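You operate a simulated robot arm through the tools that you are given. There is no shell and no other tool.

Carry out the task below with a simulated robot arm. There is one attempt and no reset: what you move stays moved.

## Task
Open valve 2 and the gauge lever, shut valve 3, and set 15 litres a minute with valve 1.

The check looks at the end state, three seconds after you hand in, the way a careful person would. Anything else that was tipped, shoved, dropped, spilled or broken makes it a failure.

## Robot
A 7-joint arm with a two-finger parallel gripper, fixed in place. Base frame: the origin is on the floor under the middle of its stand, x ahead of it, y to its left, z up. Units: mm, rad, N and s.
It reaches about 1372 mm from its shoulder. Its first joint turns from -2.601 to 2.601 rad. Payload 3.43 kg.
The TCP is the grasp point between the finger pads, 30 mm short of the fingertips. In the tool frame z runs along the fingers and y along their closing line. The gripper opens to 94 mm. The fingers are 28 mm wide and 10 mm thick; the gripper's body (50 by 96 mm) begins 55 mm behind the TCP.
Orientation is that of the tool frame in the base frame, as a unit quaternion [x, y, z, w]. With the fingers straight down and closing along the base's y, the tool's x points along the base's -x, its y along +y and its z along -z.

## Interface
- The arm moves only by the tool step_arm. Its argument "steps" is a list of rows, each an object (a shift or turn left out is 0, a gripper value left out holds the last) with "delta_pos": the shift along the tool's x, y, z in units of 100 mm (1.0 is 100 mm), a list of three; "rot": the turn, a rotation vector about the tool's x, y, z in units of 45 degrees (1.0 is 45 degrees), a list of three; "claw": the gripper command, from -1 (shut) to 1 (fully open), values between in proportion. In form: [{"delta_pos": [x, y, z], "rot": [wx, wy, wz], "claw": claw}, ...]. A call has 1 to 20 rows; each row is the pose to reach, as a shift and turn from the pose commanded when the call began, along the tool's axes at that moment. A call with a number of a shift or a turn outside -1 to 1 is refused whole. Each row takes 0.2 s and may step no farther than 50 mm and 0.15 rad from the row before; otherwise, or with a gripper value out of range, the whole call is refused. A pose out of reach is approached as far as the arm can. The call stops where the force on the tool passes 40 N (or 10 N more than at its start, if that is more) or the arm is blocked; 0.2 s more then pass. Each finger travels about 45 mm/s and halts on what it meets, pressing with about 44 N; the grip force reading is that of the motor and also rises with nothing between the fingers. The clock runs only during rows and for 0.2 s after the last one: add rows that repeat a pose to give the fingers time. It gives the time, the measured TCP pose, the force on the tool (base axes), the opening and the grip force at its end, in the units of the frame above (readings bear some noise), with the torque about the TCP (base axes, N m) and any sound that the robot's microphone picked up, and new pictures: "pictures" is both (left out), scene, wrist or none.
- Cameras (640 x 400 px; columns grow to the right, rows downward): "scene" is fixed at [399.2, -663.8, 1473]; the picture's right is [0.76, -0.65, 0.00], its down [-0.35, -0.41, -0.84] and it looks along [0.54, 0.64, -0.54] (base axes); focal length 346 px, centre (320, 200). "wrist" rides on the gripper at [76, 14, -103] in the tool frame; the picture's right is [-0.18, 0.98, 0.00], its down [-0.75, -0.14, -0.64] and it looks along [-0.63, -0.12, 0.77] (tool axes); focal length 243 px, centre (320, 200). There is no depth. A picture from a camera that has moved, and an enlarged one, comes with that camera's place and axes in the base frame and with its lens. The place of the scene camera against the robot may be out by one fixed shift of up to 25 mm in any direction.
- close_up(camera, box): a new picture of the part [left, top, right, bottom] of that camera's present view, enlarged. No time passes.
- sign_off(): hands the job in; it is judged then, once.

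Places have to be worked out from the pictures, the camera data and where the tool is seen. Open the gripper and draw the arm clear of the work before you hand the job in, unless the task says otherwise.

The tools are called after ">>>" by a JSON object that holds its "fn" and its "kwargs". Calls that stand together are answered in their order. step_arm: Moves the arm, as the interface text tells. Its arguments: {"type":"object","properties":{"steps":{"type":"array","items":{"type":"object","properties":{"delta_pos":{"type":"array","items":{"type":"number"}},"rot":{"type":"array","items":{"type":"number"}},"claw":{"type":"number"}}}},"pictures":{"type":"string","enum":["both","scene","wrist","none"]}},"required":["steps"]} The other tools are called the same way: close_up (camera, box) takes an enlarged picture of a part of a camera's view; sign_off () hands the job in.

At the start:

```text
time: 0.0
tcp_pos: [981.2, 103.2, 1191.6]
ee_rot: [0.001, 1.0, 0.0, 0.0]
wrist_force: [-0.1, -0.1, -0.1]
torque: [0.02, -0.05, -0.02]
width: 94.1
gripper_force: 0.0
```

scene: 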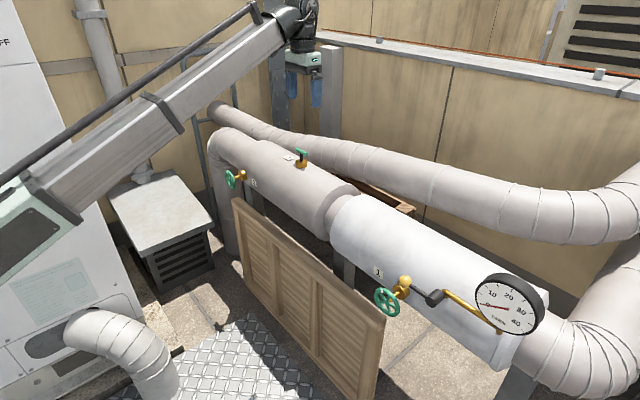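
wrist: 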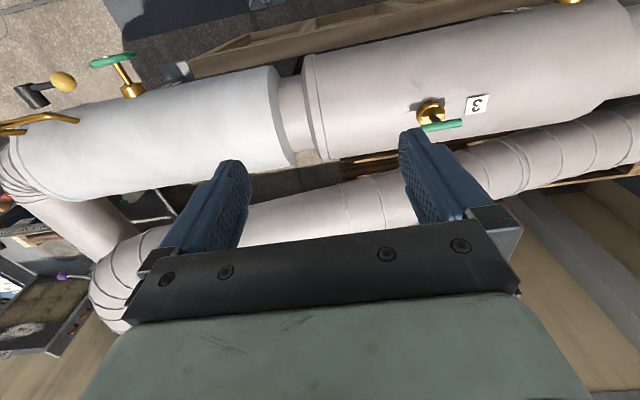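

I start by looking closer at the valves, labels and gauge in both views before moving anything.

>>> {"fn": "close_up", "kwargs": {"camera": "scene", "box": [200, 130, 340, 218]}}

>>> {"fn": "close_up", "kwargs": {"camera": "scene", "box": [350, 250, 560, 382]}}

>>> {"fn": "close_up", "kwargs": {"camera": "wrist", "box": [0, 30, 200, 155]}}

>>> {"fn": "close_up", "kwargs": {"camera": "wrist", "box": [380, 0, 600, 138]}}

```text
4.55 times, centred on (270, 174) of scene
camera zoom: at [399.2, -663.8, 1473.0], right [0.76, -0.65, 0.0], down [-0.35, -0.41, -0.84], along [0.54, 0.64, -0.54], focal length 1572 px, centre (547, 318)
```

zoom: 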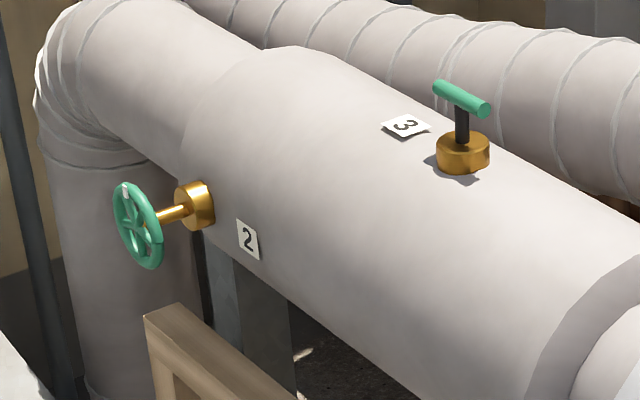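

```text
3.03 times, centred on (455, 316) of scene
camera zoom: at [399.2, -663.8, 1473.0], right [0.76, -0.65, 0.0], down [-0.35, -0.41, -0.84], along [0.54, 0.64, -0.54], focal length 1048 px, centre (-89, -152)
```

zoom: 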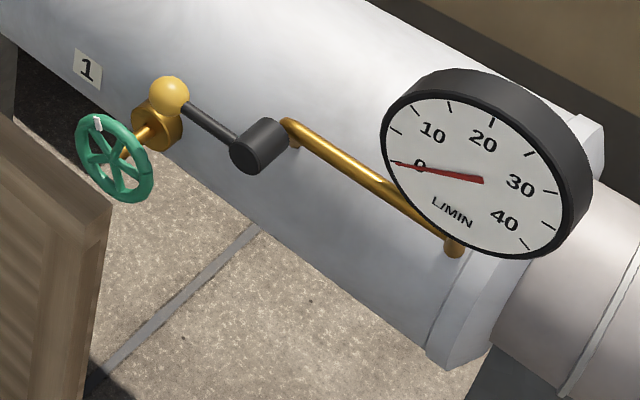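

```text
3.20 times, centred on (100, 92) of wrist
camera zoom: at [906.3, 117.3, 1294.6], right [0.18, 0.98, 0.0], down [0.75, -0.14, 0.64], along [0.63, -0.12, -0.77], focal length 776 px, centre (1024, 544)
```

zoom: 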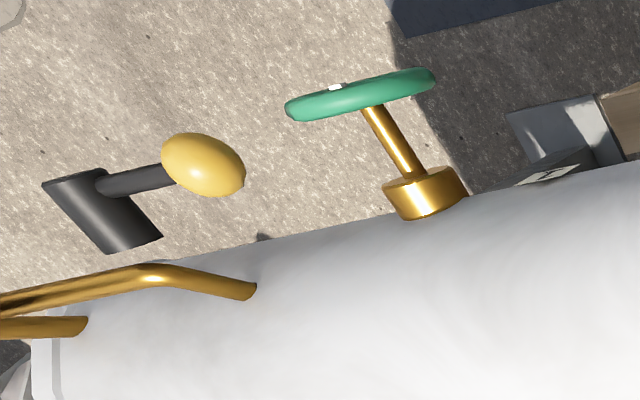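

```text
2.90 times, centred on (490, 69) of wrist
camera zoom: at [906.3, 117.3, 1294.6], right [0.18, 0.98, 0.0], down [0.75, -0.14, 0.64], along [0.63, -0.12, -0.77], focal length 703 px, centre (-173, 580)
```

zoom: 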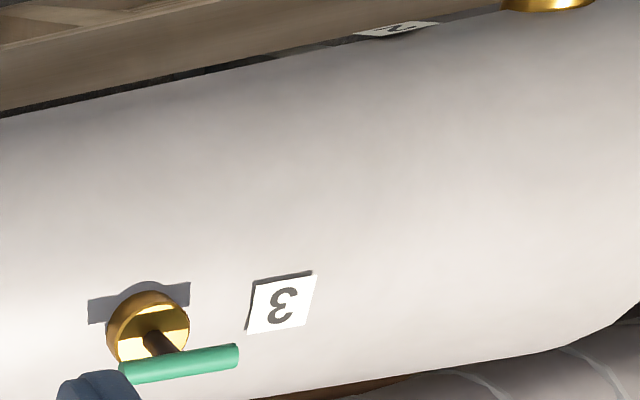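

The wheel valves (1 and 2) sit on the pipe's front, the T-handle (3) on top, and the lever is beside the gauge. I check the panel text and the sheet on the cabinet for instructions, plus finer details of each handle.

>>> {"fn": "close_up", "kwargs": {"camera": "scene", "box": [0, 240, 130, 321]}}

>>> {"fn": "close_up", "kwargs": {"camera": "scene", "box": [470, 265, 550, 315]}}

>>> {"fn": "close_up", "kwargs": {"camera": "scene", "box": [365, 260, 445, 320]}}

>>> {"fn": "close_up", "kwargs": {"camera": "wrist", "box": [0, 180, 160, 360]}}

```text
4.92 times, centred on (65, 280) of scene
camera zoom: at [399.2, -663.8, 1473.0], right [0.76, -0.65, 0.0], down [-0.35, -0.41, -0.84], along [0.54, 0.64, -0.54], focal length 1703 px, centre (1575, -196)
```

zoom: 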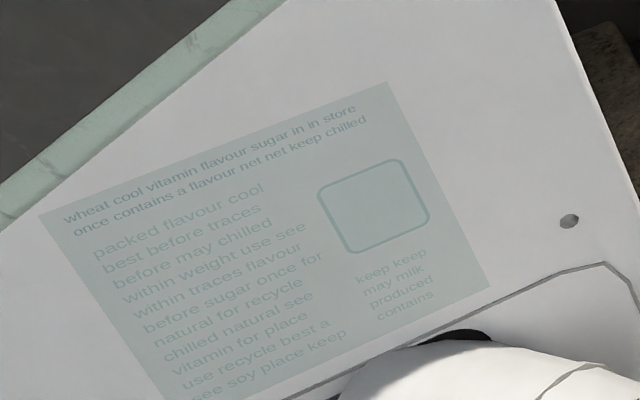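

```text
8.00 times, centred on (510, 290) of scene
camera zoom: at [399.2, -663.8, 1473.0], right [0.76, -0.65, 0.0], down [-0.35, -0.41, -0.84], along [0.54, 0.64, -0.54], focal length 2767 px, centre (-1200, -520)
```

zoom: 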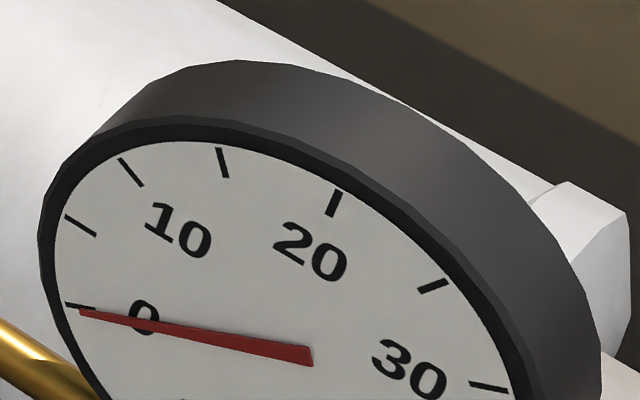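

```text
6.67 times, centred on (405, 290) of scene
camera zoom: at [399.2, -663.8, 1473.0], right [0.76, -0.65, 0.0], down [-0.35, -0.41, -0.84], along [0.54, 0.64, -0.54], focal length 2306 px, centre (-247, -400)
```

zoom: 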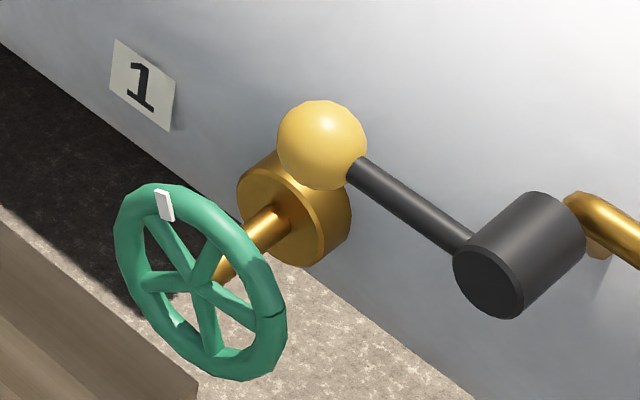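

```text
2.22 times, centred on (80, 270) of wrist
camera zoom: at [906.3, 117.3, 1294.6], right [0.18, 0.98, 0.0], down [0.75, -0.14, 0.64], along [0.63, -0.12, -0.77], focal length 539 px, centre (853, 44)
```

zoom: 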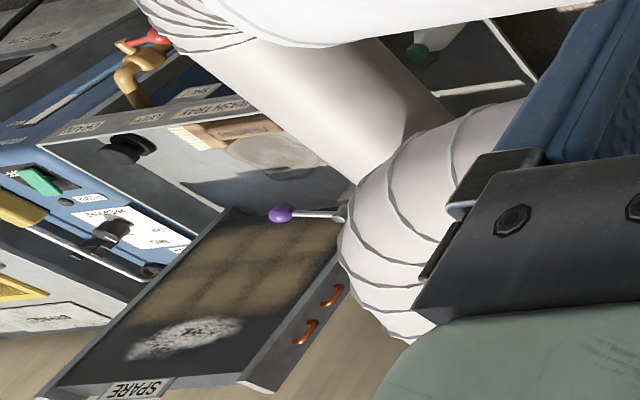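

The scene sheet is only filler text, and the gauge ticks are every 5 L/min (15 is midway between 10 and 20). I'll turn the wrist about its axis in stages while pulling back, so the camera ends up above the gripper when it points forward; watch the pose.

>>> {"fn": "step_arm", "kwargs": {"steps": [{"delta_pos": [0.17, 0, 0], "rot": [0, 0, 0.167]}, {"delta_pos": [0.34, 0, 0], "rot": [0, 0, 0.333]}, {"delta_pos": [0.5, 0, 0], "rot": [0, 0, 0.5]}, {"delta_pos": [0.67, 0, 0], "rot": [0, 0, 0.667]}, {"delta_pos": [0.84, 0, 0], "rot": [0, 0, 0.833]}, {"delta_pos": [1, 0, 0], "rot": [0, 0, 1]}]}}

```text
time: 1.4
tcp_pos: [882.8, 103.6, 1192.0]
ee_rot: [0.384, 0.923, 0.0, 0.0]
wrist_force: [-0.3, 0.2, 0.2]
torque: [0.02, 0.01, 0.01]
width: 93.7
gripper_force: 0.0
camera wrist: at [838.5, 167.2, 1294.6], right [0.83, 0.56, 0.0], down [0.43, -0.63, 0.64], along [0.36, -0.53, -0.77], focal length 243 px, centre (320, 200)
```

scene: 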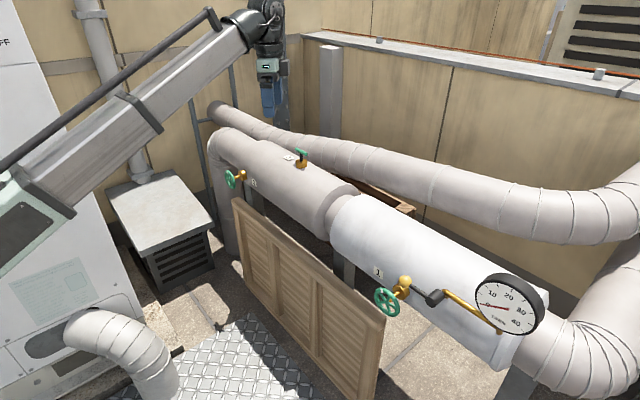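
wrist: 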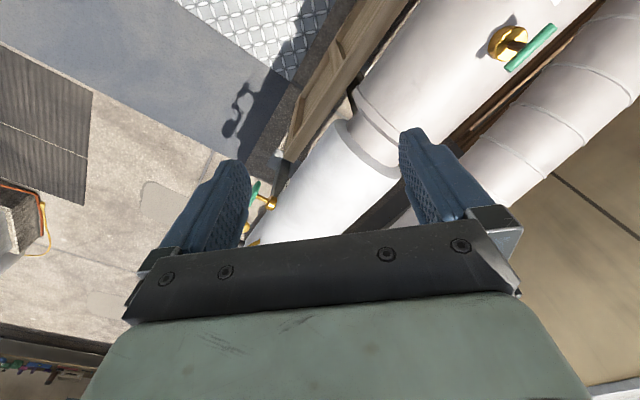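

The 45° turn was followed cleanly. I continue turning about the tool axis by two more 45° steps, holding position.

>>> {"fn": "step_arm", "kwargs": {"steps": [{"rot": [0, 0, 0.167]}, {"rot": [0, 0, 0.333]}, {"rot": [0, 0, 0.5]}, {"rot": [0, 0, 0.667]}, {"rot": [0, 0, 0.833]}, {"rot": [0, 0, 1]}], "pictures": "none"}}

>>> {"fn": "step_arm", "kwargs": {"steps": [{"rot": [0, 0, 0.167]}, {"rot": [0, 0, 0.333]}, {"rot": [0, 0, 0.5]}, {"rot": [0, 0, 0.667]}, {"rot": [0, 0, 0.833]}, {"rot": [0, 0, 1]}], "pictures": "both"}}

```text
time: 2.8
tcp_pos: [882.5, 102.9, 1192.3]
ee_rot: [0.709, 0.706, 0.0, 0.0]
wrist_force: [-1.1, 0.4, -0.3]
torque: [0.0, 0.0, -0.01]
width: 94.2
gripper_force: 0.0
```

```text
time: 4.2
tcp_pos: [882.3, 104.2, 1191.4]
ee_rot: [0.925, 0.381, 0.001, 0.0]
wrist_force: [0.0, -0.8, -0.2]
torque: [-0.02, 0.02, 0.01]
width: 93.9
gripper_force: 0.1
camera wrist: at [946.7, 146.6, 1294.8], right [0.56, -0.83, 0.0], down [-0.63, -0.43, 0.64], along [-0.53, -0.36, -0.77], focal length 243 px, centre (320, 200)
```

scene: 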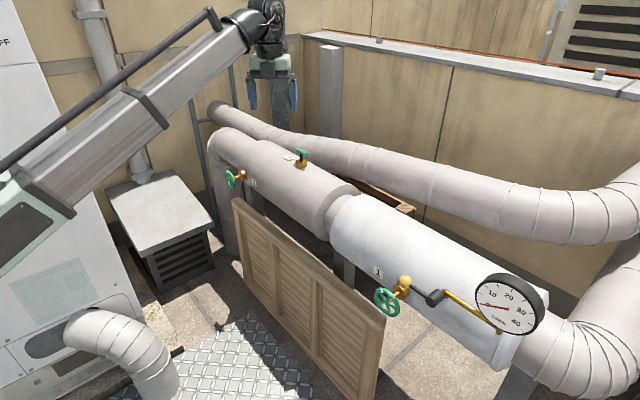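
wrist: 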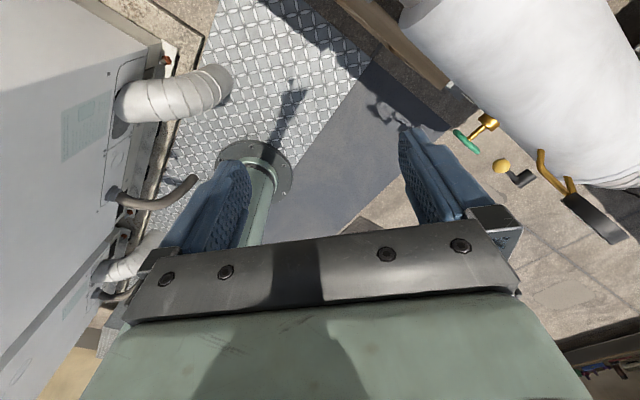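

Now valve 1, the lever, and the gauge are visible from above. I take close-ups here for triangulation.

>>> {"fn": "close_up", "kwargs": {"camera": "wrist", "box": [440, 90, 640, 250]}}

>>> {"fn": "close_up", "kwargs": {"camera": "wrist", "box": [300, 0, 500, 125]}}

```text
2.50 times, centred on (540, 170) of wrist
camera zoom: at [946.7, 146.6, 1294.8], right [0.56, -0.83, 0.0], down [-0.63, -0.43, 0.64], along [-0.53, -0.36, -0.77], focal length 606 px, centre (-230, 275)
```

zoom: 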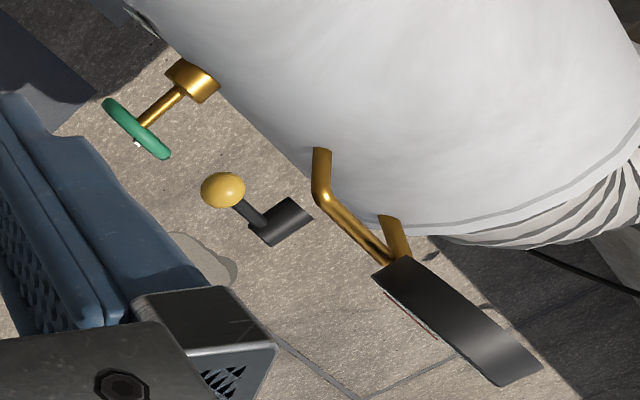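

```text
3.20 times, centred on (400, 62) of wrist
camera zoom: at [946.7, 146.6, 1294.8], right [0.56, -0.83, 0.0], down [-0.63, -0.43, 0.64], along [-0.53, -0.36, -0.77], focal length 776 px, centre (64, 640)
```

zoom: 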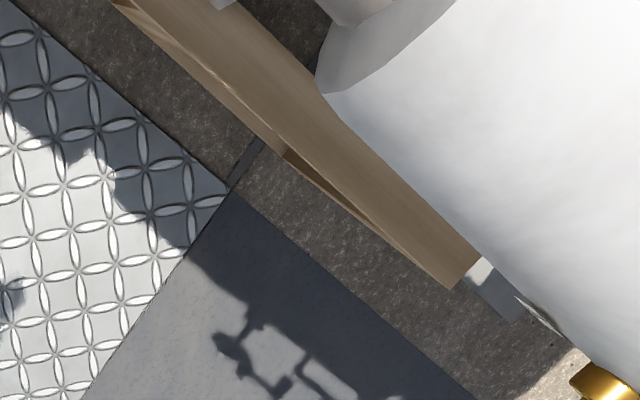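

I estimate the valve 1 hub at about (931, -297, 753) and the lever ball near (936, -325, 855). Finish the last 45° of turn while moving toward -y.

>>> {"fn": "step_arm", "kwargs": {"steps": [{"delta_pos": [-0.2, 0.1, 0], "rot": [0, 0, 0.167]}, {"delta_pos": [-0.4, 0.2, 0], "rot": [0, 0, 0.333]}, {"delta_pos": [-0.6, 0.3, 0], "rot": [0, 0, 0.5]}, {"delta_pos": [-0.8, 0.4, 0], "rot": [0, 0, 0.667]}, {"delta_pos": [-1, 0.45, 0], "rot": [0, 0, 0.833]}, {"delta_pos": [-1, 0.45, 0], "rot": [0, 0, 1]}], "pictures": "none"}}

>>> {"fn": "step_arm", "kwargs": {"steps": [{"delta_pos": [-0.2, 0.2, 0], "rot": [0, 0.167, 0]}, {"delta_pos": [-0.4, 0.4, 0], "rot": [0, 0.333, 0]}, {"delta_pos": [-0.6, 0.6, 0], "rot": [0, 0.5, 0]}, {"delta_pos": [-0.8, 0.8, 0], "rot": [0, 0.667, 0]}, {"delta_pos": [-1, 1, 0], "rot": [0, 0.833, 0]}, {"delta_pos": [-1, 1, 0], "rot": [0, 1, 0]}], "pictures": "both"}}

```text
time: 5.6
tcp_pos: [846.7, -0.7, 1184.4]
ee_rot: [0.998, 0.065, 0.005, 0.001]
wrist_force: [0.5, 0.8, 0.2]
torque: [-0.01, 0.02, 0.01]
width: 94.0
gripper_force: 0.1
out of reach, approached as far as the arm can: row 4, 5, 6
```

```text
time: 7.0
tcp_pos: [760.8, -112.5, 1182.5]
ee_rot: [0.919, 0.062, 0.389, -0.025]
wrist_force: [-0.1, -1.3, 0.1]
torque: [-0.02, 0.04, 0.02]
width: 93.8
gripper_force: 0.0
camera wrist: at [742.7, -129.5, 1309.4], right [0.0, -0.99, -0.13], down [-1.0, 0.01, -0.09], along [0.09, 0.13, -0.99], focal length 243 px, centre (320, 200)
```

scene: 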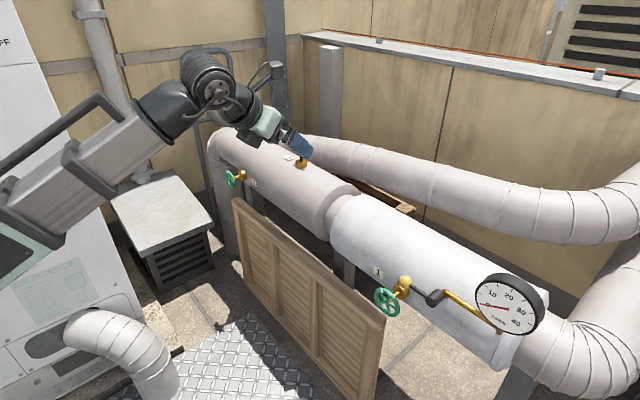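
wrist: 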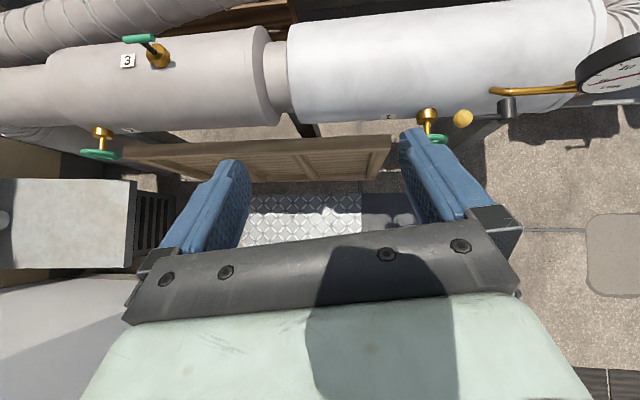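

The roll stops about 8° short of the full half-turn (a joint limit), which is fine. This view shows all the valves; I take close-ups for measurement.

>>> {"fn": "close_up", "kwargs": {"camera": "wrist", "box": [70, 20, 230, 180]}}

>>> {"fn": "close_up", "kwargs": {"camera": "wrist", "box": [390, 50, 640, 206]}}

```text
2.50 times, centred on (150, 100) of wrist
camera zoom: at [742.7, -129.5, 1309.4], right [0.0, -0.99, -0.13], down [-1.0, 0.01, -0.09], along [0.09, 0.13, -0.99], focal length 606 px, centre (745, 450)
```

zoom: 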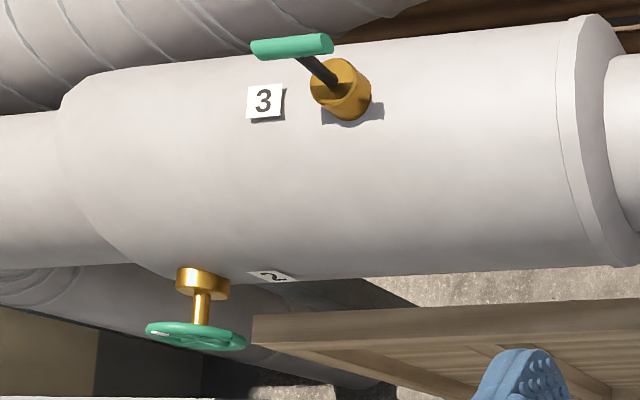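

```text
2.56 times, centred on (515, 128) of wrist
camera zoom: at [742.7, -129.5, 1309.4], right [0.0, -0.99, -0.13], down [-1.0, 0.01, -0.09], along [0.09, 0.13, -0.99], focal length 621 px, centre (-179, 384)
```

zoom: 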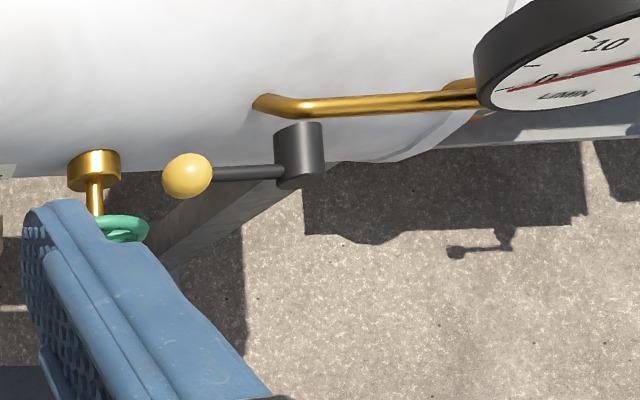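

Triangulating: valve 1 hub ≈ (931, -293, 762), lever ball ≈ (935, -328, 856), lever pivot ≈ (945, -410, 857), and the fence top is low (≈ z 615). I pitch the gripper to point forward and move in front of valve 1 for a close look.

>>> {"fn": "step_arm", "kwargs": {"steps": [{"delta_pos": [-0.17, 0.15, 0.14], "rot": [0, 0.167, 0]}, {"delta_pos": [-0.34, 0.3, 0.27], "rot": [0, 0.333, 0]}, {"delta_pos": [-0.5, 0.45, 0.4], "rot": [0, 0.5, 0]}, {"delta_pos": [-0.67, 0.6, 0.54], "rot": [0, 0.667, 0]}, {"delta_pos": [-0.84, 0.75, 0.67], "rot": [0, 0.833, 0]}, {"delta_pos": [-1, 0.9, 0.8], "rot": [0, 1, 0]}]}}

```text
time: 8.4
tcp_pos: [759.2, -204.1, 1055.3]
ee_rot: [0.701, 0.047, 0.71, -0.047]
wrist_force: [-0.5, 0.0, 0.5]
torque: [0.02, 0.06, -0.01]
width: 94.1
gripper_force: 0.0
camera wrist: at [659.0, -231.4, 1131.0], right [0.13, -0.97, -0.18], down [-0.65, 0.06, -0.76], along [0.75, 0.22, -0.62], focal length 243 px, centre (320, 200)
```

scene: 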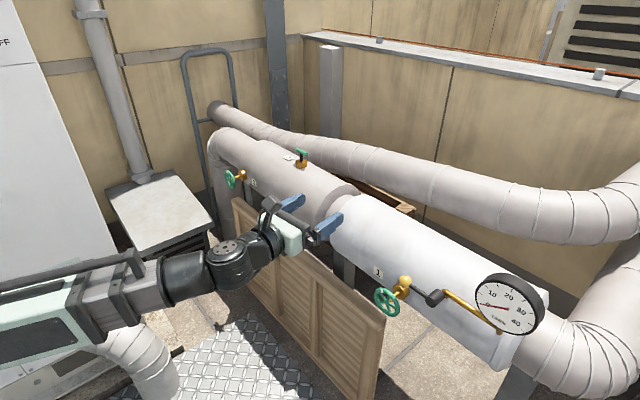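
wrist: 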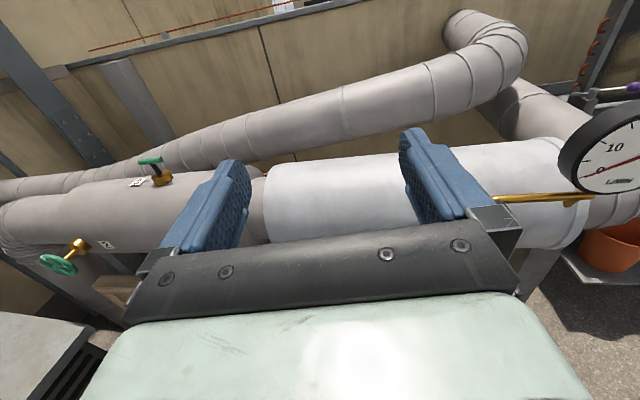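

The tool now points forward with a 7.6° leftover yaw. I correct the yaw and descend toward the front of valve 1.

>>> {"fn": "step_arm", "kwargs": {"steps": [{"delta_pos": [-0.25, 0.25, 0], "rot": [-0.05, 0, 0]}, {"delta_pos": [-0.5, 0.5, 0], "rot": [-0.1, 0, 0]}, {"delta_pos": [-0.75, 0.75, 0], "rot": [-0.15, 0, 0]}, {"delta_pos": [-1, 0.9, 0], "rot": [-0.169, 0, 0]}], "pictures": "none"}}

>>> {"fn": "step_arm", "kwargs": {"steps": [{"delta_pos": [-0.25, 0, 0]}, {"delta_pos": [-0.5, 0, 0]}, {"delta_pos": [-0.75, 0, 0]}, {"delta_pos": [-1, 0, 0]}], "pictures": "both"}}

```text
time: 9.4
tcp_pos: [773.1, -292.3, 955.4]
ee_rot: [0.703, -0.001, 0.711, 0.001]
wrist_force: [0.6, 0.6, -0.5]
torque: [0.01, 0.01, -0.01]
width: 94.1
gripper_force: 0.0
```

```text
time: 10.4
tcp_pos: [775.4, -292.9, 857.5]
ee_rot: [0.703, 0.0, 0.711, 0.0]
wrist_force: [0.4, 1.3, -0.3]
torque: [0.02, -0.03, -0.02]
width: 94.3
gripper_force: 0.2
camera wrist: at [672.0, -307.1, 931.7], right [0.0, -0.98, -0.18], down [-0.63, 0.14, -0.76], along [0.77, 0.12, -0.62], focal length 243 px, centre (320, 200)
```

scene: 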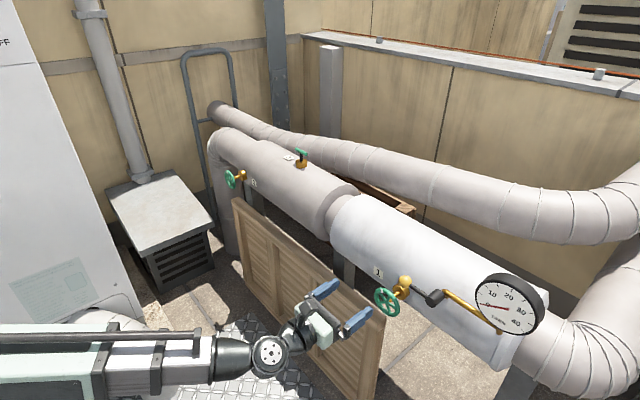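
wrist: 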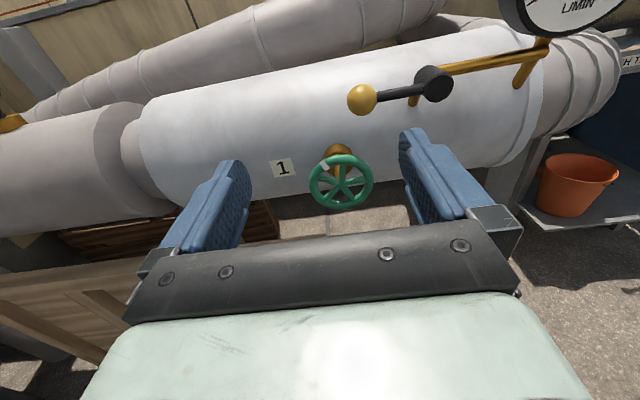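

The camera-up pose now gives a natural view; valve 1, the ball and the lever are all in front. I zoom in for their exact shape.

>>> {"fn": "close_up", "kwargs": {"camera": "wrist", "box": [270, 50, 470, 225]}}

>>> {"fn": "close_up", "kwargs": {"camera": "wrist", "box": [290, 130, 400, 220]}}

```text
2.29 times, centred on (370, 138) of wrist
camera zoom: at [672.0, -307.1, 931.7], right [0.0, -0.98, -0.18], down [-0.63, 0.14, -0.76], along [0.77, 0.12, -0.62], focal length 555 px, centre (206, 343)
```

zoom: 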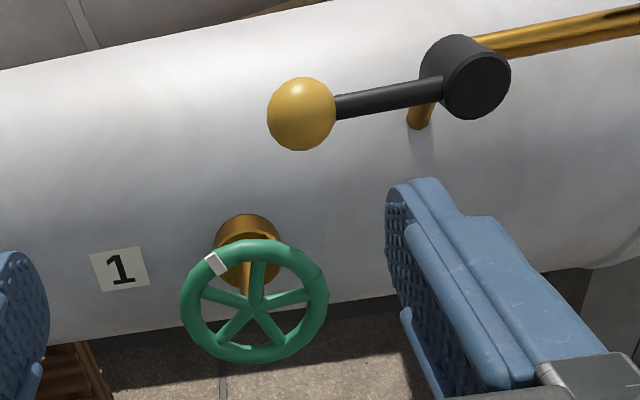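

```text
4.44 times, centred on (345, 175) of wrist
camera zoom: at [672.0, -307.1, 931.7], right [0.0, -0.98, -0.18], down [-0.63, 0.14, -0.76], along [0.77, 0.12, -0.62], focal length 1078 px, centre (209, 311)
```

zoom: 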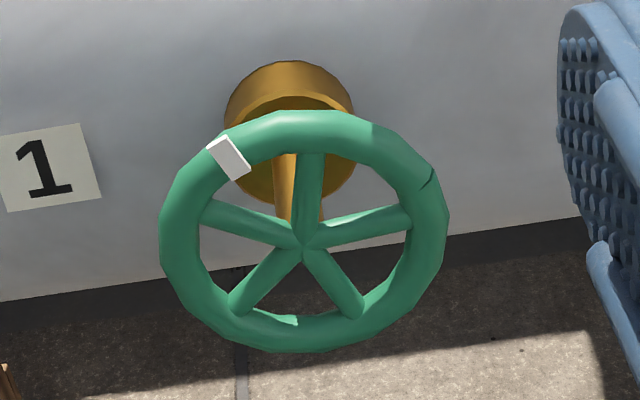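

Valve 1 wheel is about 86 mm across with centre ≈ (931.5, -300.5, 746); the lever ball is ≈ (935, -335, 846), radius 16, with the lever pointing horizontally at +y from its pivot at y ≈ -411. I roll the gripper 90° so the fingers close vertically around the ball, narrowing the opening.

>>> {"fn": "step_arm", "kwargs": {"steps": [{"delta_pos": [-0.02, 0.07, 0], "rot": [0, 0, -0.167], "claw": 0.35}, {"delta_pos": [-0.04, 0.14, 0], "rot": [0, 0, -0.333], "claw": 0.35}, {"delta_pos": [-0.06, 0.21, 0], "rot": [0, 0, -0.5], "claw": 0.35}, {"delta_pos": [-0.08, 0.28, 0], "rot": [0, 0, -0.667], "claw": 0.35}, {"delta_pos": [-0.1, 0.35, 0], "rot": [0, 0, -0.833], "claw": 0.35}, {"delta_pos": [-0.115, 0.42, 0], "rot": [0, 0, -1], "claw": 0.35}], "pictures": "none"}}

>>> {"fn": "step_arm", "kwargs": {"steps": [{"delta_pos": [0, 0, 0], "rot": [0, 0, -0.167]}, {"delta_pos": [0, 0, 0], "rot": [0, 0, -0.333]}, {"delta_pos": [0, 0, 0], "rot": [0, 0, -0.5]}, {"delta_pos": [0, 0, 0], "rot": [0, 0, -0.667]}, {"delta_pos": [0, 0, 0], "rot": [0, 0, -0.833]}, {"delta_pos": [0, 0, 0], "rot": [0, 0, -1]}, {"delta_pos": [0, 0, 0], "rot": [0, 0, -1]}], "pictures": "both"}}

```text
time: 11.8
tcp_pos: [774.4, -334.9, 846.0]
ee_rot: [0.649, 0.269, 0.657, 0.273]
wrist_force: [-0.5, 0.0, -0.7]
torque: [-0.03, 0.0, -0.01]
width: 63.5
gripper_force: 0.0
```

```text
time: 13.4
tcp_pos: [774.9, -334.0, 845.5]
ee_rot: [0.497, 0.497, 0.503, 0.504]
wrist_force: [-0.4, 0.3, 0.0]
torque: [-0.01, -0.02, -0.01]
width: 63.3
gripper_force: 0.1
camera wrist: at [672.2, -257.7, 857.8], right [-0.01, -0.18, 0.98], down [-0.64, -0.75, -0.15], along [0.77, -0.63, -0.11], focal length 243 px, centre (320, 200)
```

scene: 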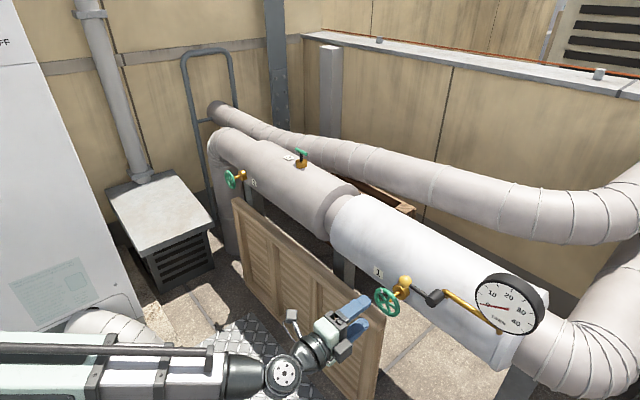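
wrist: 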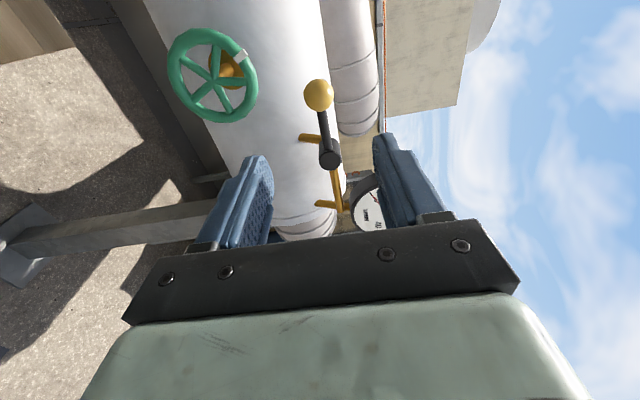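

All views agree: ball ≈ (937, -335, 846). The fingers straddle it vertically, so I advance straight ahead in two parts.

>>> {"fn": "step_arm", "kwargs": {"steps": [{"delta_pos": [0, 0, 0.25]}, {"delta_pos": [0, 0, 0.5]}, {"delta_pos": [0, 0, 0.75]}, {"delta_pos": [0, 0, 1]}, {"delta_pos": [0, 0, 1]}], "pictures": "wrist"}}

```text
time: 14.6
tcp_pos: [875.2, -333.4, 845.9]
ee_rot: [0.497, 0.497, 0.503, 0.503]
wrist_force: [0.0, 0.4, 0.0]
torque: [0.0, -0.03, 0.0]
width: 63.5
gripper_force: 0.0
camera wrist: at [772.8, -258.1, 859.8], right [-0.01, -0.18, 0.98], down [-0.64, -0.75, -0.15], along [0.77, -0.63, -0.11], focal length 243 px, centre (320, 200)
```

wrist: 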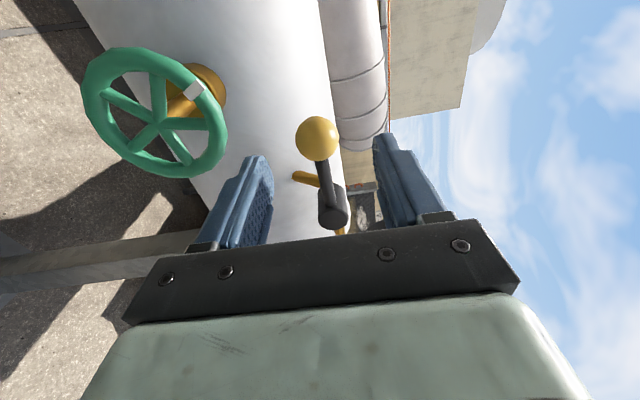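

The ball sits centred between the fingers. Advance the last 57 mm.

>>> {"fn": "step_arm", "kwargs": {"steps": [{"delta_pos": [0, 0, 0.2]}, {"delta_pos": [0, 0, 0.4]}, {"delta_pos": [0, 0, 0.57]}, {"delta_pos": [0, 0, 0.57]}], "pictures": "both"}}

```text
time: 15.6
tcp_pos: [932.6, -333.4, 846.8]
ee_rot: [0.498, 0.497, 0.502, 0.503]
wrist_force: [0.4, -1.0, 0.5]
torque: [-0.01, 0.0, 0.01]
width: 63.4
gripper_force: 0.0
camera wrist: at [830.0, -258.0, 860.0], right [-0.01, -0.18, 0.98], down [-0.64, -0.75, -0.15], along [0.77, -0.63, -0.11], focal length 243 px, centre (320, 200)
```

scene: 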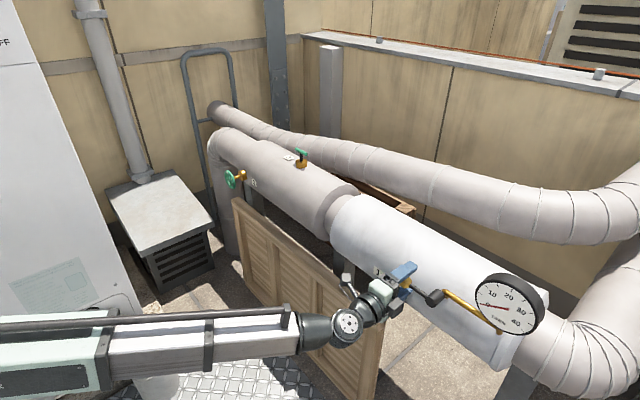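
wrist: 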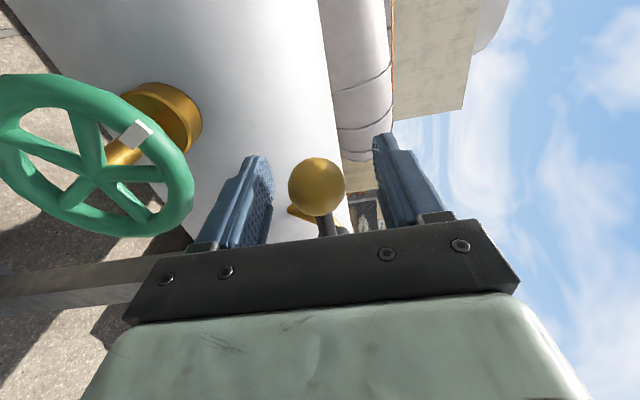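

Ball is between the pads. I close on it gently and read the forces.

>>> {"fn": "step_arm", "kwargs": {"steps": [{"claw": -0.5}, {"claw": -0.5}, {"claw": -0.5}, {"claw": -0.5}], "pictures": "wrist"}}

```text
time: 16.6
tcp_pos: [933.1, -334.0, 847.3]
ee_rot: [0.498, 0.497, 0.502, 0.503]
wrist_force: [-0.1, 2.3, -2.1]
torque: [0.06, 0.07, -0.01]
width: 31.0
gripper_force: 45.5
camera wrist: at [829.9, -258.0, 859.9], right [-0.01, -0.18, 0.98], down [-0.64, -0.75, -0.15], along [0.77, -0.63, -0.11], focal length 243 px, centre (320, 200)
```

wrist: 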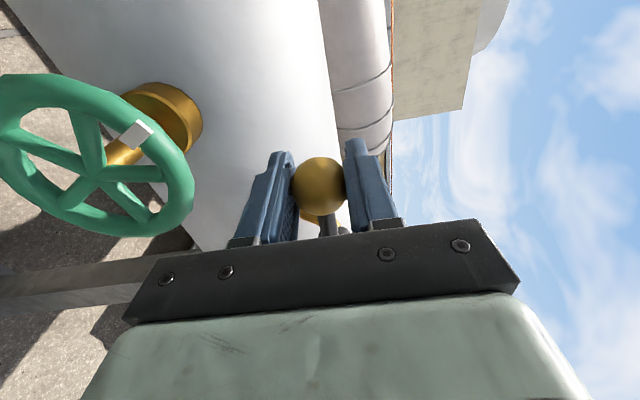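

Ball is gripped (31 mm). I test a small move upward along the lever's arc (about 10°) and watch the force.

>>> {"fn": "step_arm", "kwargs": {"steps": [{"delta_pos": [0, 0.03, 0]}, {"delta_pos": [-0.002, 0.06, 0]}, {"delta_pos": [-0.006, 0.1, 0]}, {"delta_pos": [-0.012, 0.134, 0]}], "pictures": "wrist"}}

```text
time: 17.6
tcp_pos: [930.9, -336.3, 860.4]
ee_rot: [0.498, 0.497, 0.503, 0.502]
wrist_force: [7.2, 2.8, -7.0]
torque: [0.51, 0.05, -0.1]
width: 31.3
gripper_force: 45.3
camera wrist: at [830.0, -259.6, 872.9], right [-0.01, -0.18, 0.98], down [-0.64, -0.75, -0.15], along [0.77, -0.63, -0.11], focal length 243 px, centre (320, 200)
```

wrist: 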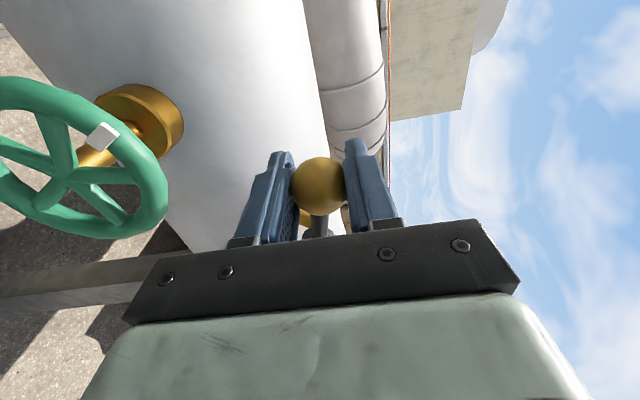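

The ball followed upward with only ~7 N, so the lever swings up. I continue along the arc, rotating the tool with the lever (10°→50°).

>>> {"fn": "step_arm", "kwargs": {"steps": [{"delta_pos": [-0.021, 0.087, 0], "rot": [0, 0, 0.148]}, {"delta_pos": [-0.051, 0.171, 0], "rot": [0, 0, 0.296]}, {"delta_pos": [-0.091, 0.251, 0], "rot": [0, 0, 0.444]}, {"delta_pos": [-0.141, 0.326, 0], "rot": [0, 0, 0.593]}, {"delta_pos": [-0.198, 0.394, 0], "rot": [0, 0, 0.741]}, {"delta_pos": [-0.263, 0.456, 0], "rot": [0, 0, 0.889]}], "pictures": "both"}}

```text
time: 19.0
tcp_pos: [932.3, -361.9, 904.0]
ee_rot: [0.638, 0.296, 0.643, 0.301]
wrist_force: [24.4, -10.0, -11.8]
torque: [-0.01, 0.33, -0.41]
width: 31.3
gripper_force: 44.9
camera wrist: at [829.5, -313.9, 963.7], right [-0.01, -0.77, 0.63], down [-0.64, -0.48, -0.6], along [0.77, -0.41, -0.49], focal length 243 px, centre (320, 200)
```

scene: 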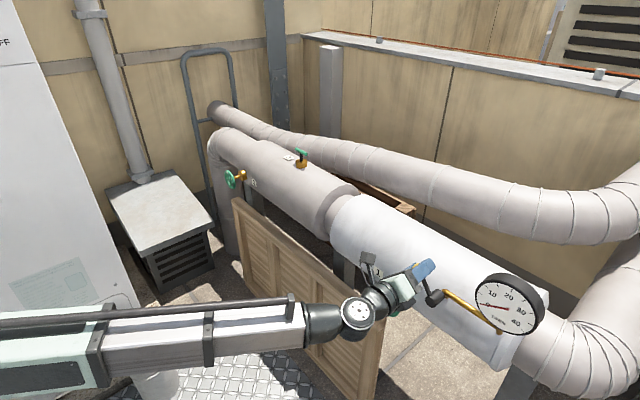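
wrist: 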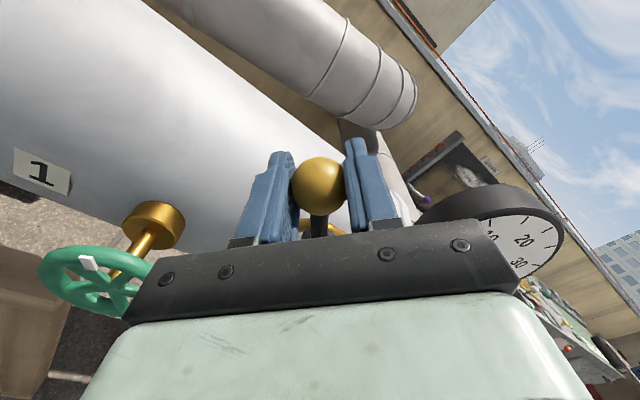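

The lever is now ~50° up; an x-direction force of 24 N built up, so the grip wants to move slightly forward. I relax by 1.5 mm forward and check.

>>> {"fn": "step_arm", "kwargs": {"steps": [{"delta_pos": [0, 0, 0.008]}, {"delta_pos": [0, 0, 0.015]}, {"delta_pos": [0, 0, 0.015]}], "pictures": "none"}}

```text
time: 19.8
tcp_pos: [931.3, -363.4, 904.0]
ee_rot: [0.639, 0.296, 0.644, 0.3]
wrist_force: [4.0, -12.0, -19.7]
torque: [0.17, -0.05, 0.16]
width: 31.1
gripper_force: 44.9
```

The x force relaxed to 4 N; the remaining force is mostly radial, meaning my arc radius is ~2 mm too large. I continue 50°→90° with that correction.

>>> {"fn": "step_arm", "kwargs": {"steps": [{"delta_pos": [-0.038, 0.083, 0.003], "rot": [0, 0, 0.148]}, {"delta_pos": [-0.068, 0.164, 0.005], "rot": [0, 0, 0.296]}, {"delta_pos": [-0.107, 0.241, 0.008], "rot": [0, 0, 0.444]}, {"delta_pos": [-0.157, 0.314, 0.01], "rot": [0, 0, 0.593]}, {"delta_pos": [-0.213, 0.379, 0.01], "rot": [0, 0, 0.741]}, {"delta_pos": [-0.277, 0.439, 0.01], "rot": [0, 0, 0.889]}], "pictures": "both"}}

```text
time: 21.2
tcp_pos: [931.9, -409.5, 921.8]
ee_rot: [0.7, 0.062, 0.708, 0.062]
wrist_force: [-21.0, 5.4, -14.8]
torque: [-0.21, 0.17, -0.09]
width: 31.3
gripper_force: 45.5
camera wrist: at [829.6, -411.3, 997.9], right [0.0, -1.0, -0.01], down [-0.63, 0.01, -0.77], along [0.77, 0.01, -0.63], focal length 243 px, centre (320, 200)
```

scene: 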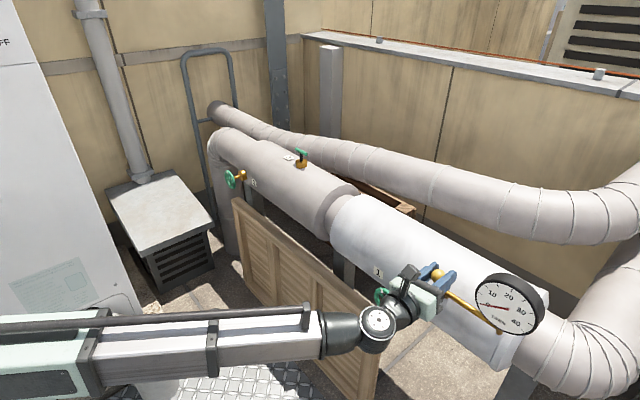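
wrist: 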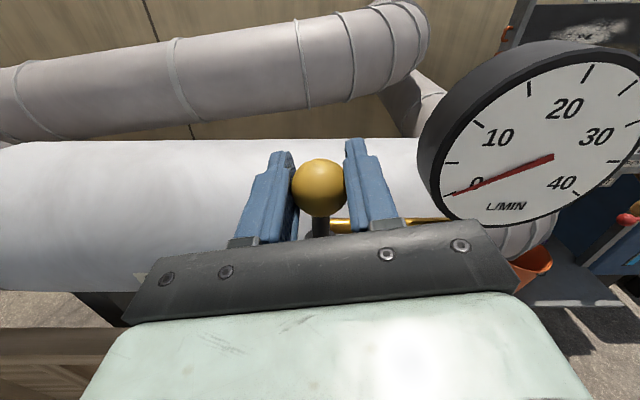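

The lever is now near vertical with small tangential resistance. I relax the x/z preload and push ~6° further to feel whether there is an end stop.

>>> {"fn": "step_arm", "kwargs": {"steps": [{"delta_pos": [-0.01, 0, -0.015]}, {"delta_pos": [-0.014, 0.025, -0.015]}, {"delta_pos": [-0.018, 0.05, -0.015]}, {"delta_pos": [-0.022, 0.08, -0.015]}], "pictures": "none"}}

```text
time: 22.1
tcp_pos: [934.8, -410.6, 920.5]
ee_rot: [0.699, 0.067, 0.71, 0.056]
wrist_force: [2.7, 9.9, -0.3]
torque: [-0.18, 0.25, 0.14]
width: 31.1
gripper_force: 44.3
stopped in row 4: the force on the tool passed its limit at 42 N (the readings are from after the stop); the commanded pose is now the measured one
```

A firm stop was met at vertical, so the lever has gone a full 90° from its start. I release the ball and back straight out.

>>> {"fn": "step_arm", "kwargs": {"steps": [{"claw": 0.3}, {"claw": 0.3}, {"claw": 0.3}, {"claw": 0.3}], "pictures": "wrist"}}

>>> {"fn": "step_arm", "kwargs": {"steps": [{"delta_pos": [0, 0, -0.25]}, {"delta_pos": [0, 0, -0.5]}, {"delta_pos": [0, 0, -0.75]}, {"delta_pos": [0, 0, -1]}], "pictures": "both"}}

```text
time: 23.1
tcp_pos: [932.2, -411.8, 920.7]
ee_rot: [0.699, 0.065, 0.709, 0.057]
wrist_force: [0.2, -0.2, -0.3]
torque: [-0.02, 0.0, 0.0]
width: 61.1
gripper_force: 0.0
camera wrist: at [829.3, -414.5, 997.4], right [0.01, -1.0, -0.01], down [-0.63, 0.0, -0.78], along [0.78, 0.02, -0.63], focal length 243 px, centre (320, 200)
```

wrist: 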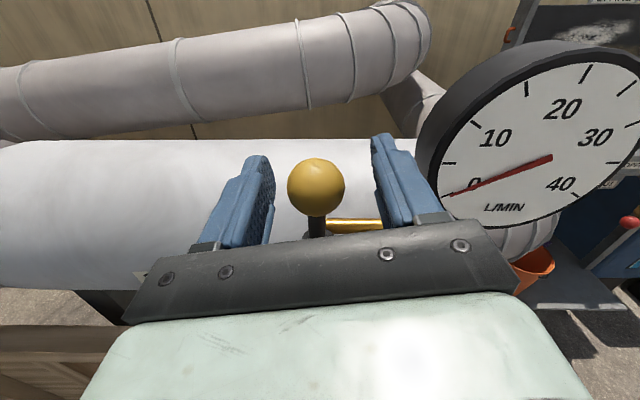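

```text
time: 24.1
tcp_pos: [832.8, -413.6, 919.3]
ee_rot: [0.699, 0.065, 0.709, 0.057]
wrist_force: [0.7, 0.1, -0.3]
torque: [0.02, 0.02, 0.01]
width: 60.9
gripper_force: 0.0
camera wrist: at [729.3, -415.9, 996.5], right [0.01, -1.0, -0.01], down [-0.63, 0.0, -0.78], along [0.78, 0.02, -0.63], focal length 243 px, centre (320, 200)
```

scene: 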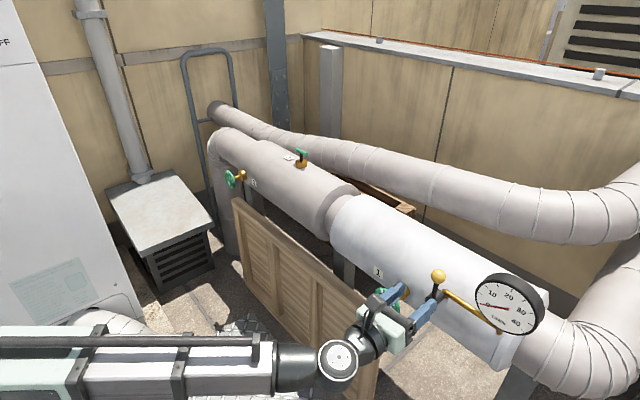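
wrist: 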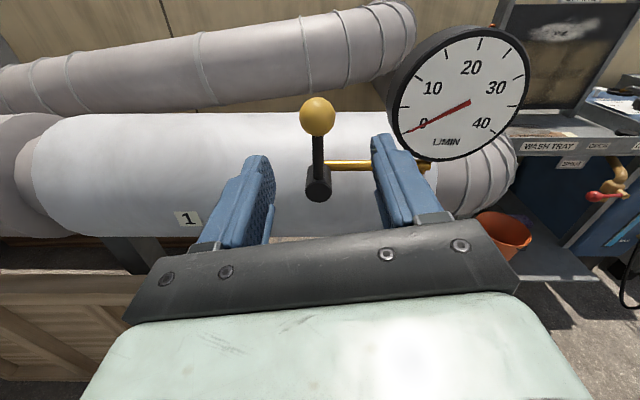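

The lever stands vertical now. Next is valve 2 at the far left: I back off and travel along +y in front of the pipe (rolling 35° so both lateral axes help).

>>> {"fn": "step_arm", "kwargs": {"steps": [{"delta_pos": [0, -0.1, -0.15], "rot": [0, 0, -0.13]}, {"delta_pos": [0, -0.25, -0.3], "rot": [0, 0, -0.26]}, {"delta_pos": [0, -0.45, -0.45], "rot": [0, 0, -0.39]}, {"delta_pos": [0, -0.65, -0.6], "rot": [0, 0, -0.52]}, {"delta_pos": [0, -0.85, -0.7], "rot": [0, 0, -0.65]}, {"delta_pos": [0, -1, -0.75], "rot": [0, 0, -0.78]}], "pictures": "none"}}

>>> {"fn": "step_arm", "kwargs": {"steps": [{"delta_pos": [0.33, -0.33, 0]}, {"delta_pos": [0.66, -0.66, 0]}, {"delta_pos": [1, -1, 0]}], "pictures": "none"}}

>>> {"fn": "step_arm", "kwargs": {"steps": [{"delta_pos": [0.33, -0.33, 0]}, {"delta_pos": [0.66, -0.66, 0]}, {"delta_pos": [1, -1, 0]}], "pictures": "none"}}

>>> {"fn": "step_arm", "kwargs": {"steps": [{"delta_pos": [0.33, -0.33, 0]}, {"delta_pos": [0.66, -0.66, 0]}, {"delta_pos": [1, -1, 0]}], "pictures": "both"}}

```text
time: 25.5
tcp_pos: [758.0, -315.1, 902.1]
ee_rot: [0.647, 0.273, 0.659, 0.27]
wrist_force: [0.4, 0.6, -0.4]
torque: [0.02, 0.03, -0.01]
width: 61.4
gripper_force: 0.0
```

```text
time: 26.3
tcp_pos: [754.3, -176.3, 901.3]
ee_rot: [0.647, 0.273, 0.659, 0.269]
wrist_force: [0.1, 0.0, 0.1]
torque: [0.0, 0.03, 0.01]
width: 60.8
gripper_force: 0.1
```

```text
time: 27.1
tcp_pos: [753.2, -32.2, 901.4]
ee_rot: [0.647, 0.274, 0.659, 0.269]
wrist_force: [0.2, -0.4, 0.8]
torque: [0.01, 0.04, -0.02]
width: 60.8
gripper_force: 0.0
```

```text
time: 27.9
tcp_pos: [759.9, 41.3, 920.2]
ee_rot: [0.643, 0.301, 0.662, 0.24]
wrist_force: [0.9, 0.3, 0.1]
torque: [0.02, 0.0, -0.01]
width: 61.3
gripper_force: 0.0
out of reach, approached as far as the arm can: row 1, 2, 3
camera wrist: at [654.6, 76.2, 985.0], right [0.08, -0.82, 0.57], down [-0.61, -0.49, -0.63], along [0.79, -0.29, -0.54], focal length 243 px, centre (320, 200)
```

scene: 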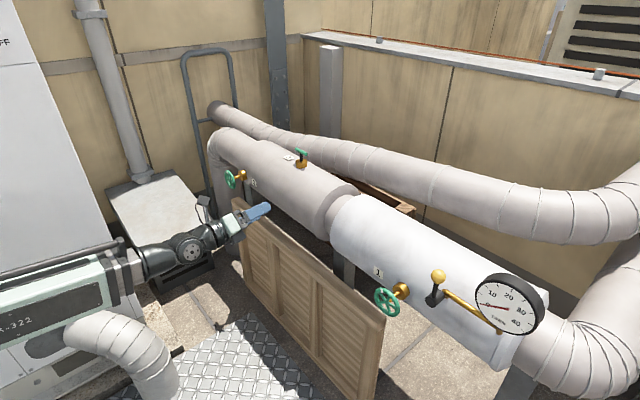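
wrist: 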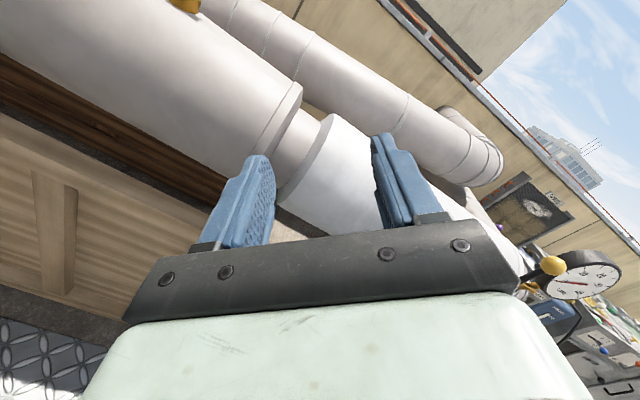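

The arm hit a joint limit going left with this roll. I'll roll back a further 45° (toward the middle of the wrist range) and then continue left.

>>> {"fn": "step_arm", "kwargs": {"steps": [{"rot": [0, 0, -0.167]}, {"rot": [0, 0, -0.333]}, {"rot": [0, 0, -0.5]}, {"rot": [0, 0, -0.667]}, {"rot": [0, 0, -0.833]}, {"rot": [0, 0, -1]}], "pictures": "none"}}

>>> {"fn": "step_arm", "kwargs": {"steps": [{"rot": [0, 0, -0.167]}, {"rot": [0, 0, -0.333]}, {"rot": [0, 0, -0.5]}, {"rot": [0, 0, -0.667]}, {"rot": [0, 0, -0.833]}, {"rot": [0, 0, -1]}], "pictures": "scene"}}

```text
time: 29.3
tcp_pos: [760.6, 41.6, 920.3]
ee_rot: [0.479, 0.525, 0.518, 0.476]
wrist_force: [0.1, -0.3, 0.7]
torque: [0.0, -0.02, -0.01]
width: 60.8
gripper_force: 0.1
```

```text
time: 30.7
tcp_pos: [761.2, 41.8, 919.6]
ee_rot: [0.241, 0.668, 0.296, 0.639]
wrist_force: [0.3, 0.1, -0.7]
torque: [-0.03, 0.02, 0.02]
width: 61.1
gripper_force: 0.1
```

scene: 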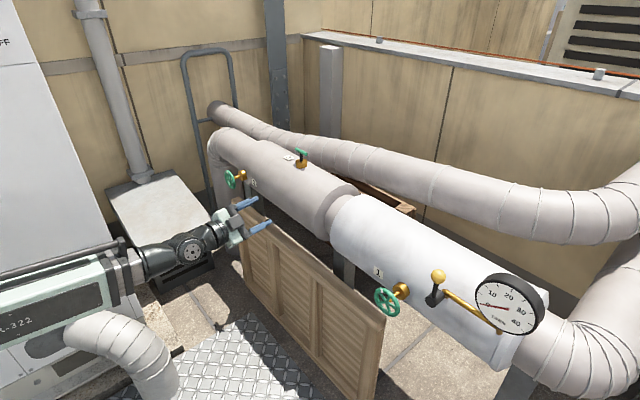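

Now tool x and y both have +y components. Continue left with 140 mm moves.

>>> {"fn": "step_arm", "kwargs": {"steps": [{"delta_pos": [0.33, 0.33, 0]}, {"delta_pos": [0.66, 0.66, 0]}, {"delta_pos": [1, 1, 0]}], "pictures": "none"}}

>>> {"fn": "step_arm", "kwargs": {"steps": [{"delta_pos": [0.33, 0.33, 0]}, {"delta_pos": [0.66, 0.66, 0]}, {"delta_pos": [1, 1, 0]}], "pictures": "both"}}

```text
time: 31.5
tcp_pos: [753.0, 139.7, 892.1]
ee_rot: [0.269, 0.719, 0.302, 0.565]
wrist_force: [0.5, 0.1, 1.0]
torque: [-0.06, 0.06, 0.04]
width: 61.2
gripper_force: 0.0
out of reach, approached as far as the arm can: row 1, 2, 3
```

```text
time: 32.3
tcp_pos: [736.7, 322.3, 920.0]
ee_rot: [0.243, 0.667, 0.296, 0.639]
wrist_force: [-0.9, -0.6, -0.5]
torque: [0.02, -0.03, 0.02]
width: 61.1
gripper_force: 0.1
camera wrist: at [628.4, 377.4, 876.6], right [-0.04, 0.56, 0.82], down [-0.58, -0.69, 0.44], along [0.81, -0.46, 0.36], focal length 243 px, centre (320, 200)
```

scene: 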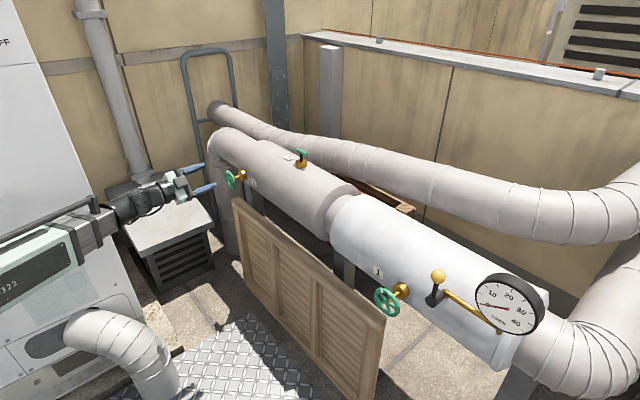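
wrist: 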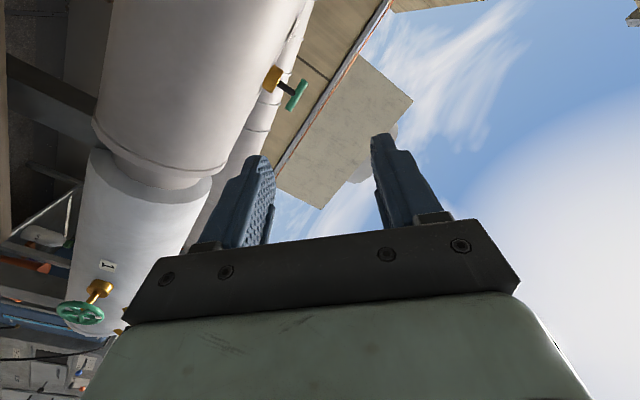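

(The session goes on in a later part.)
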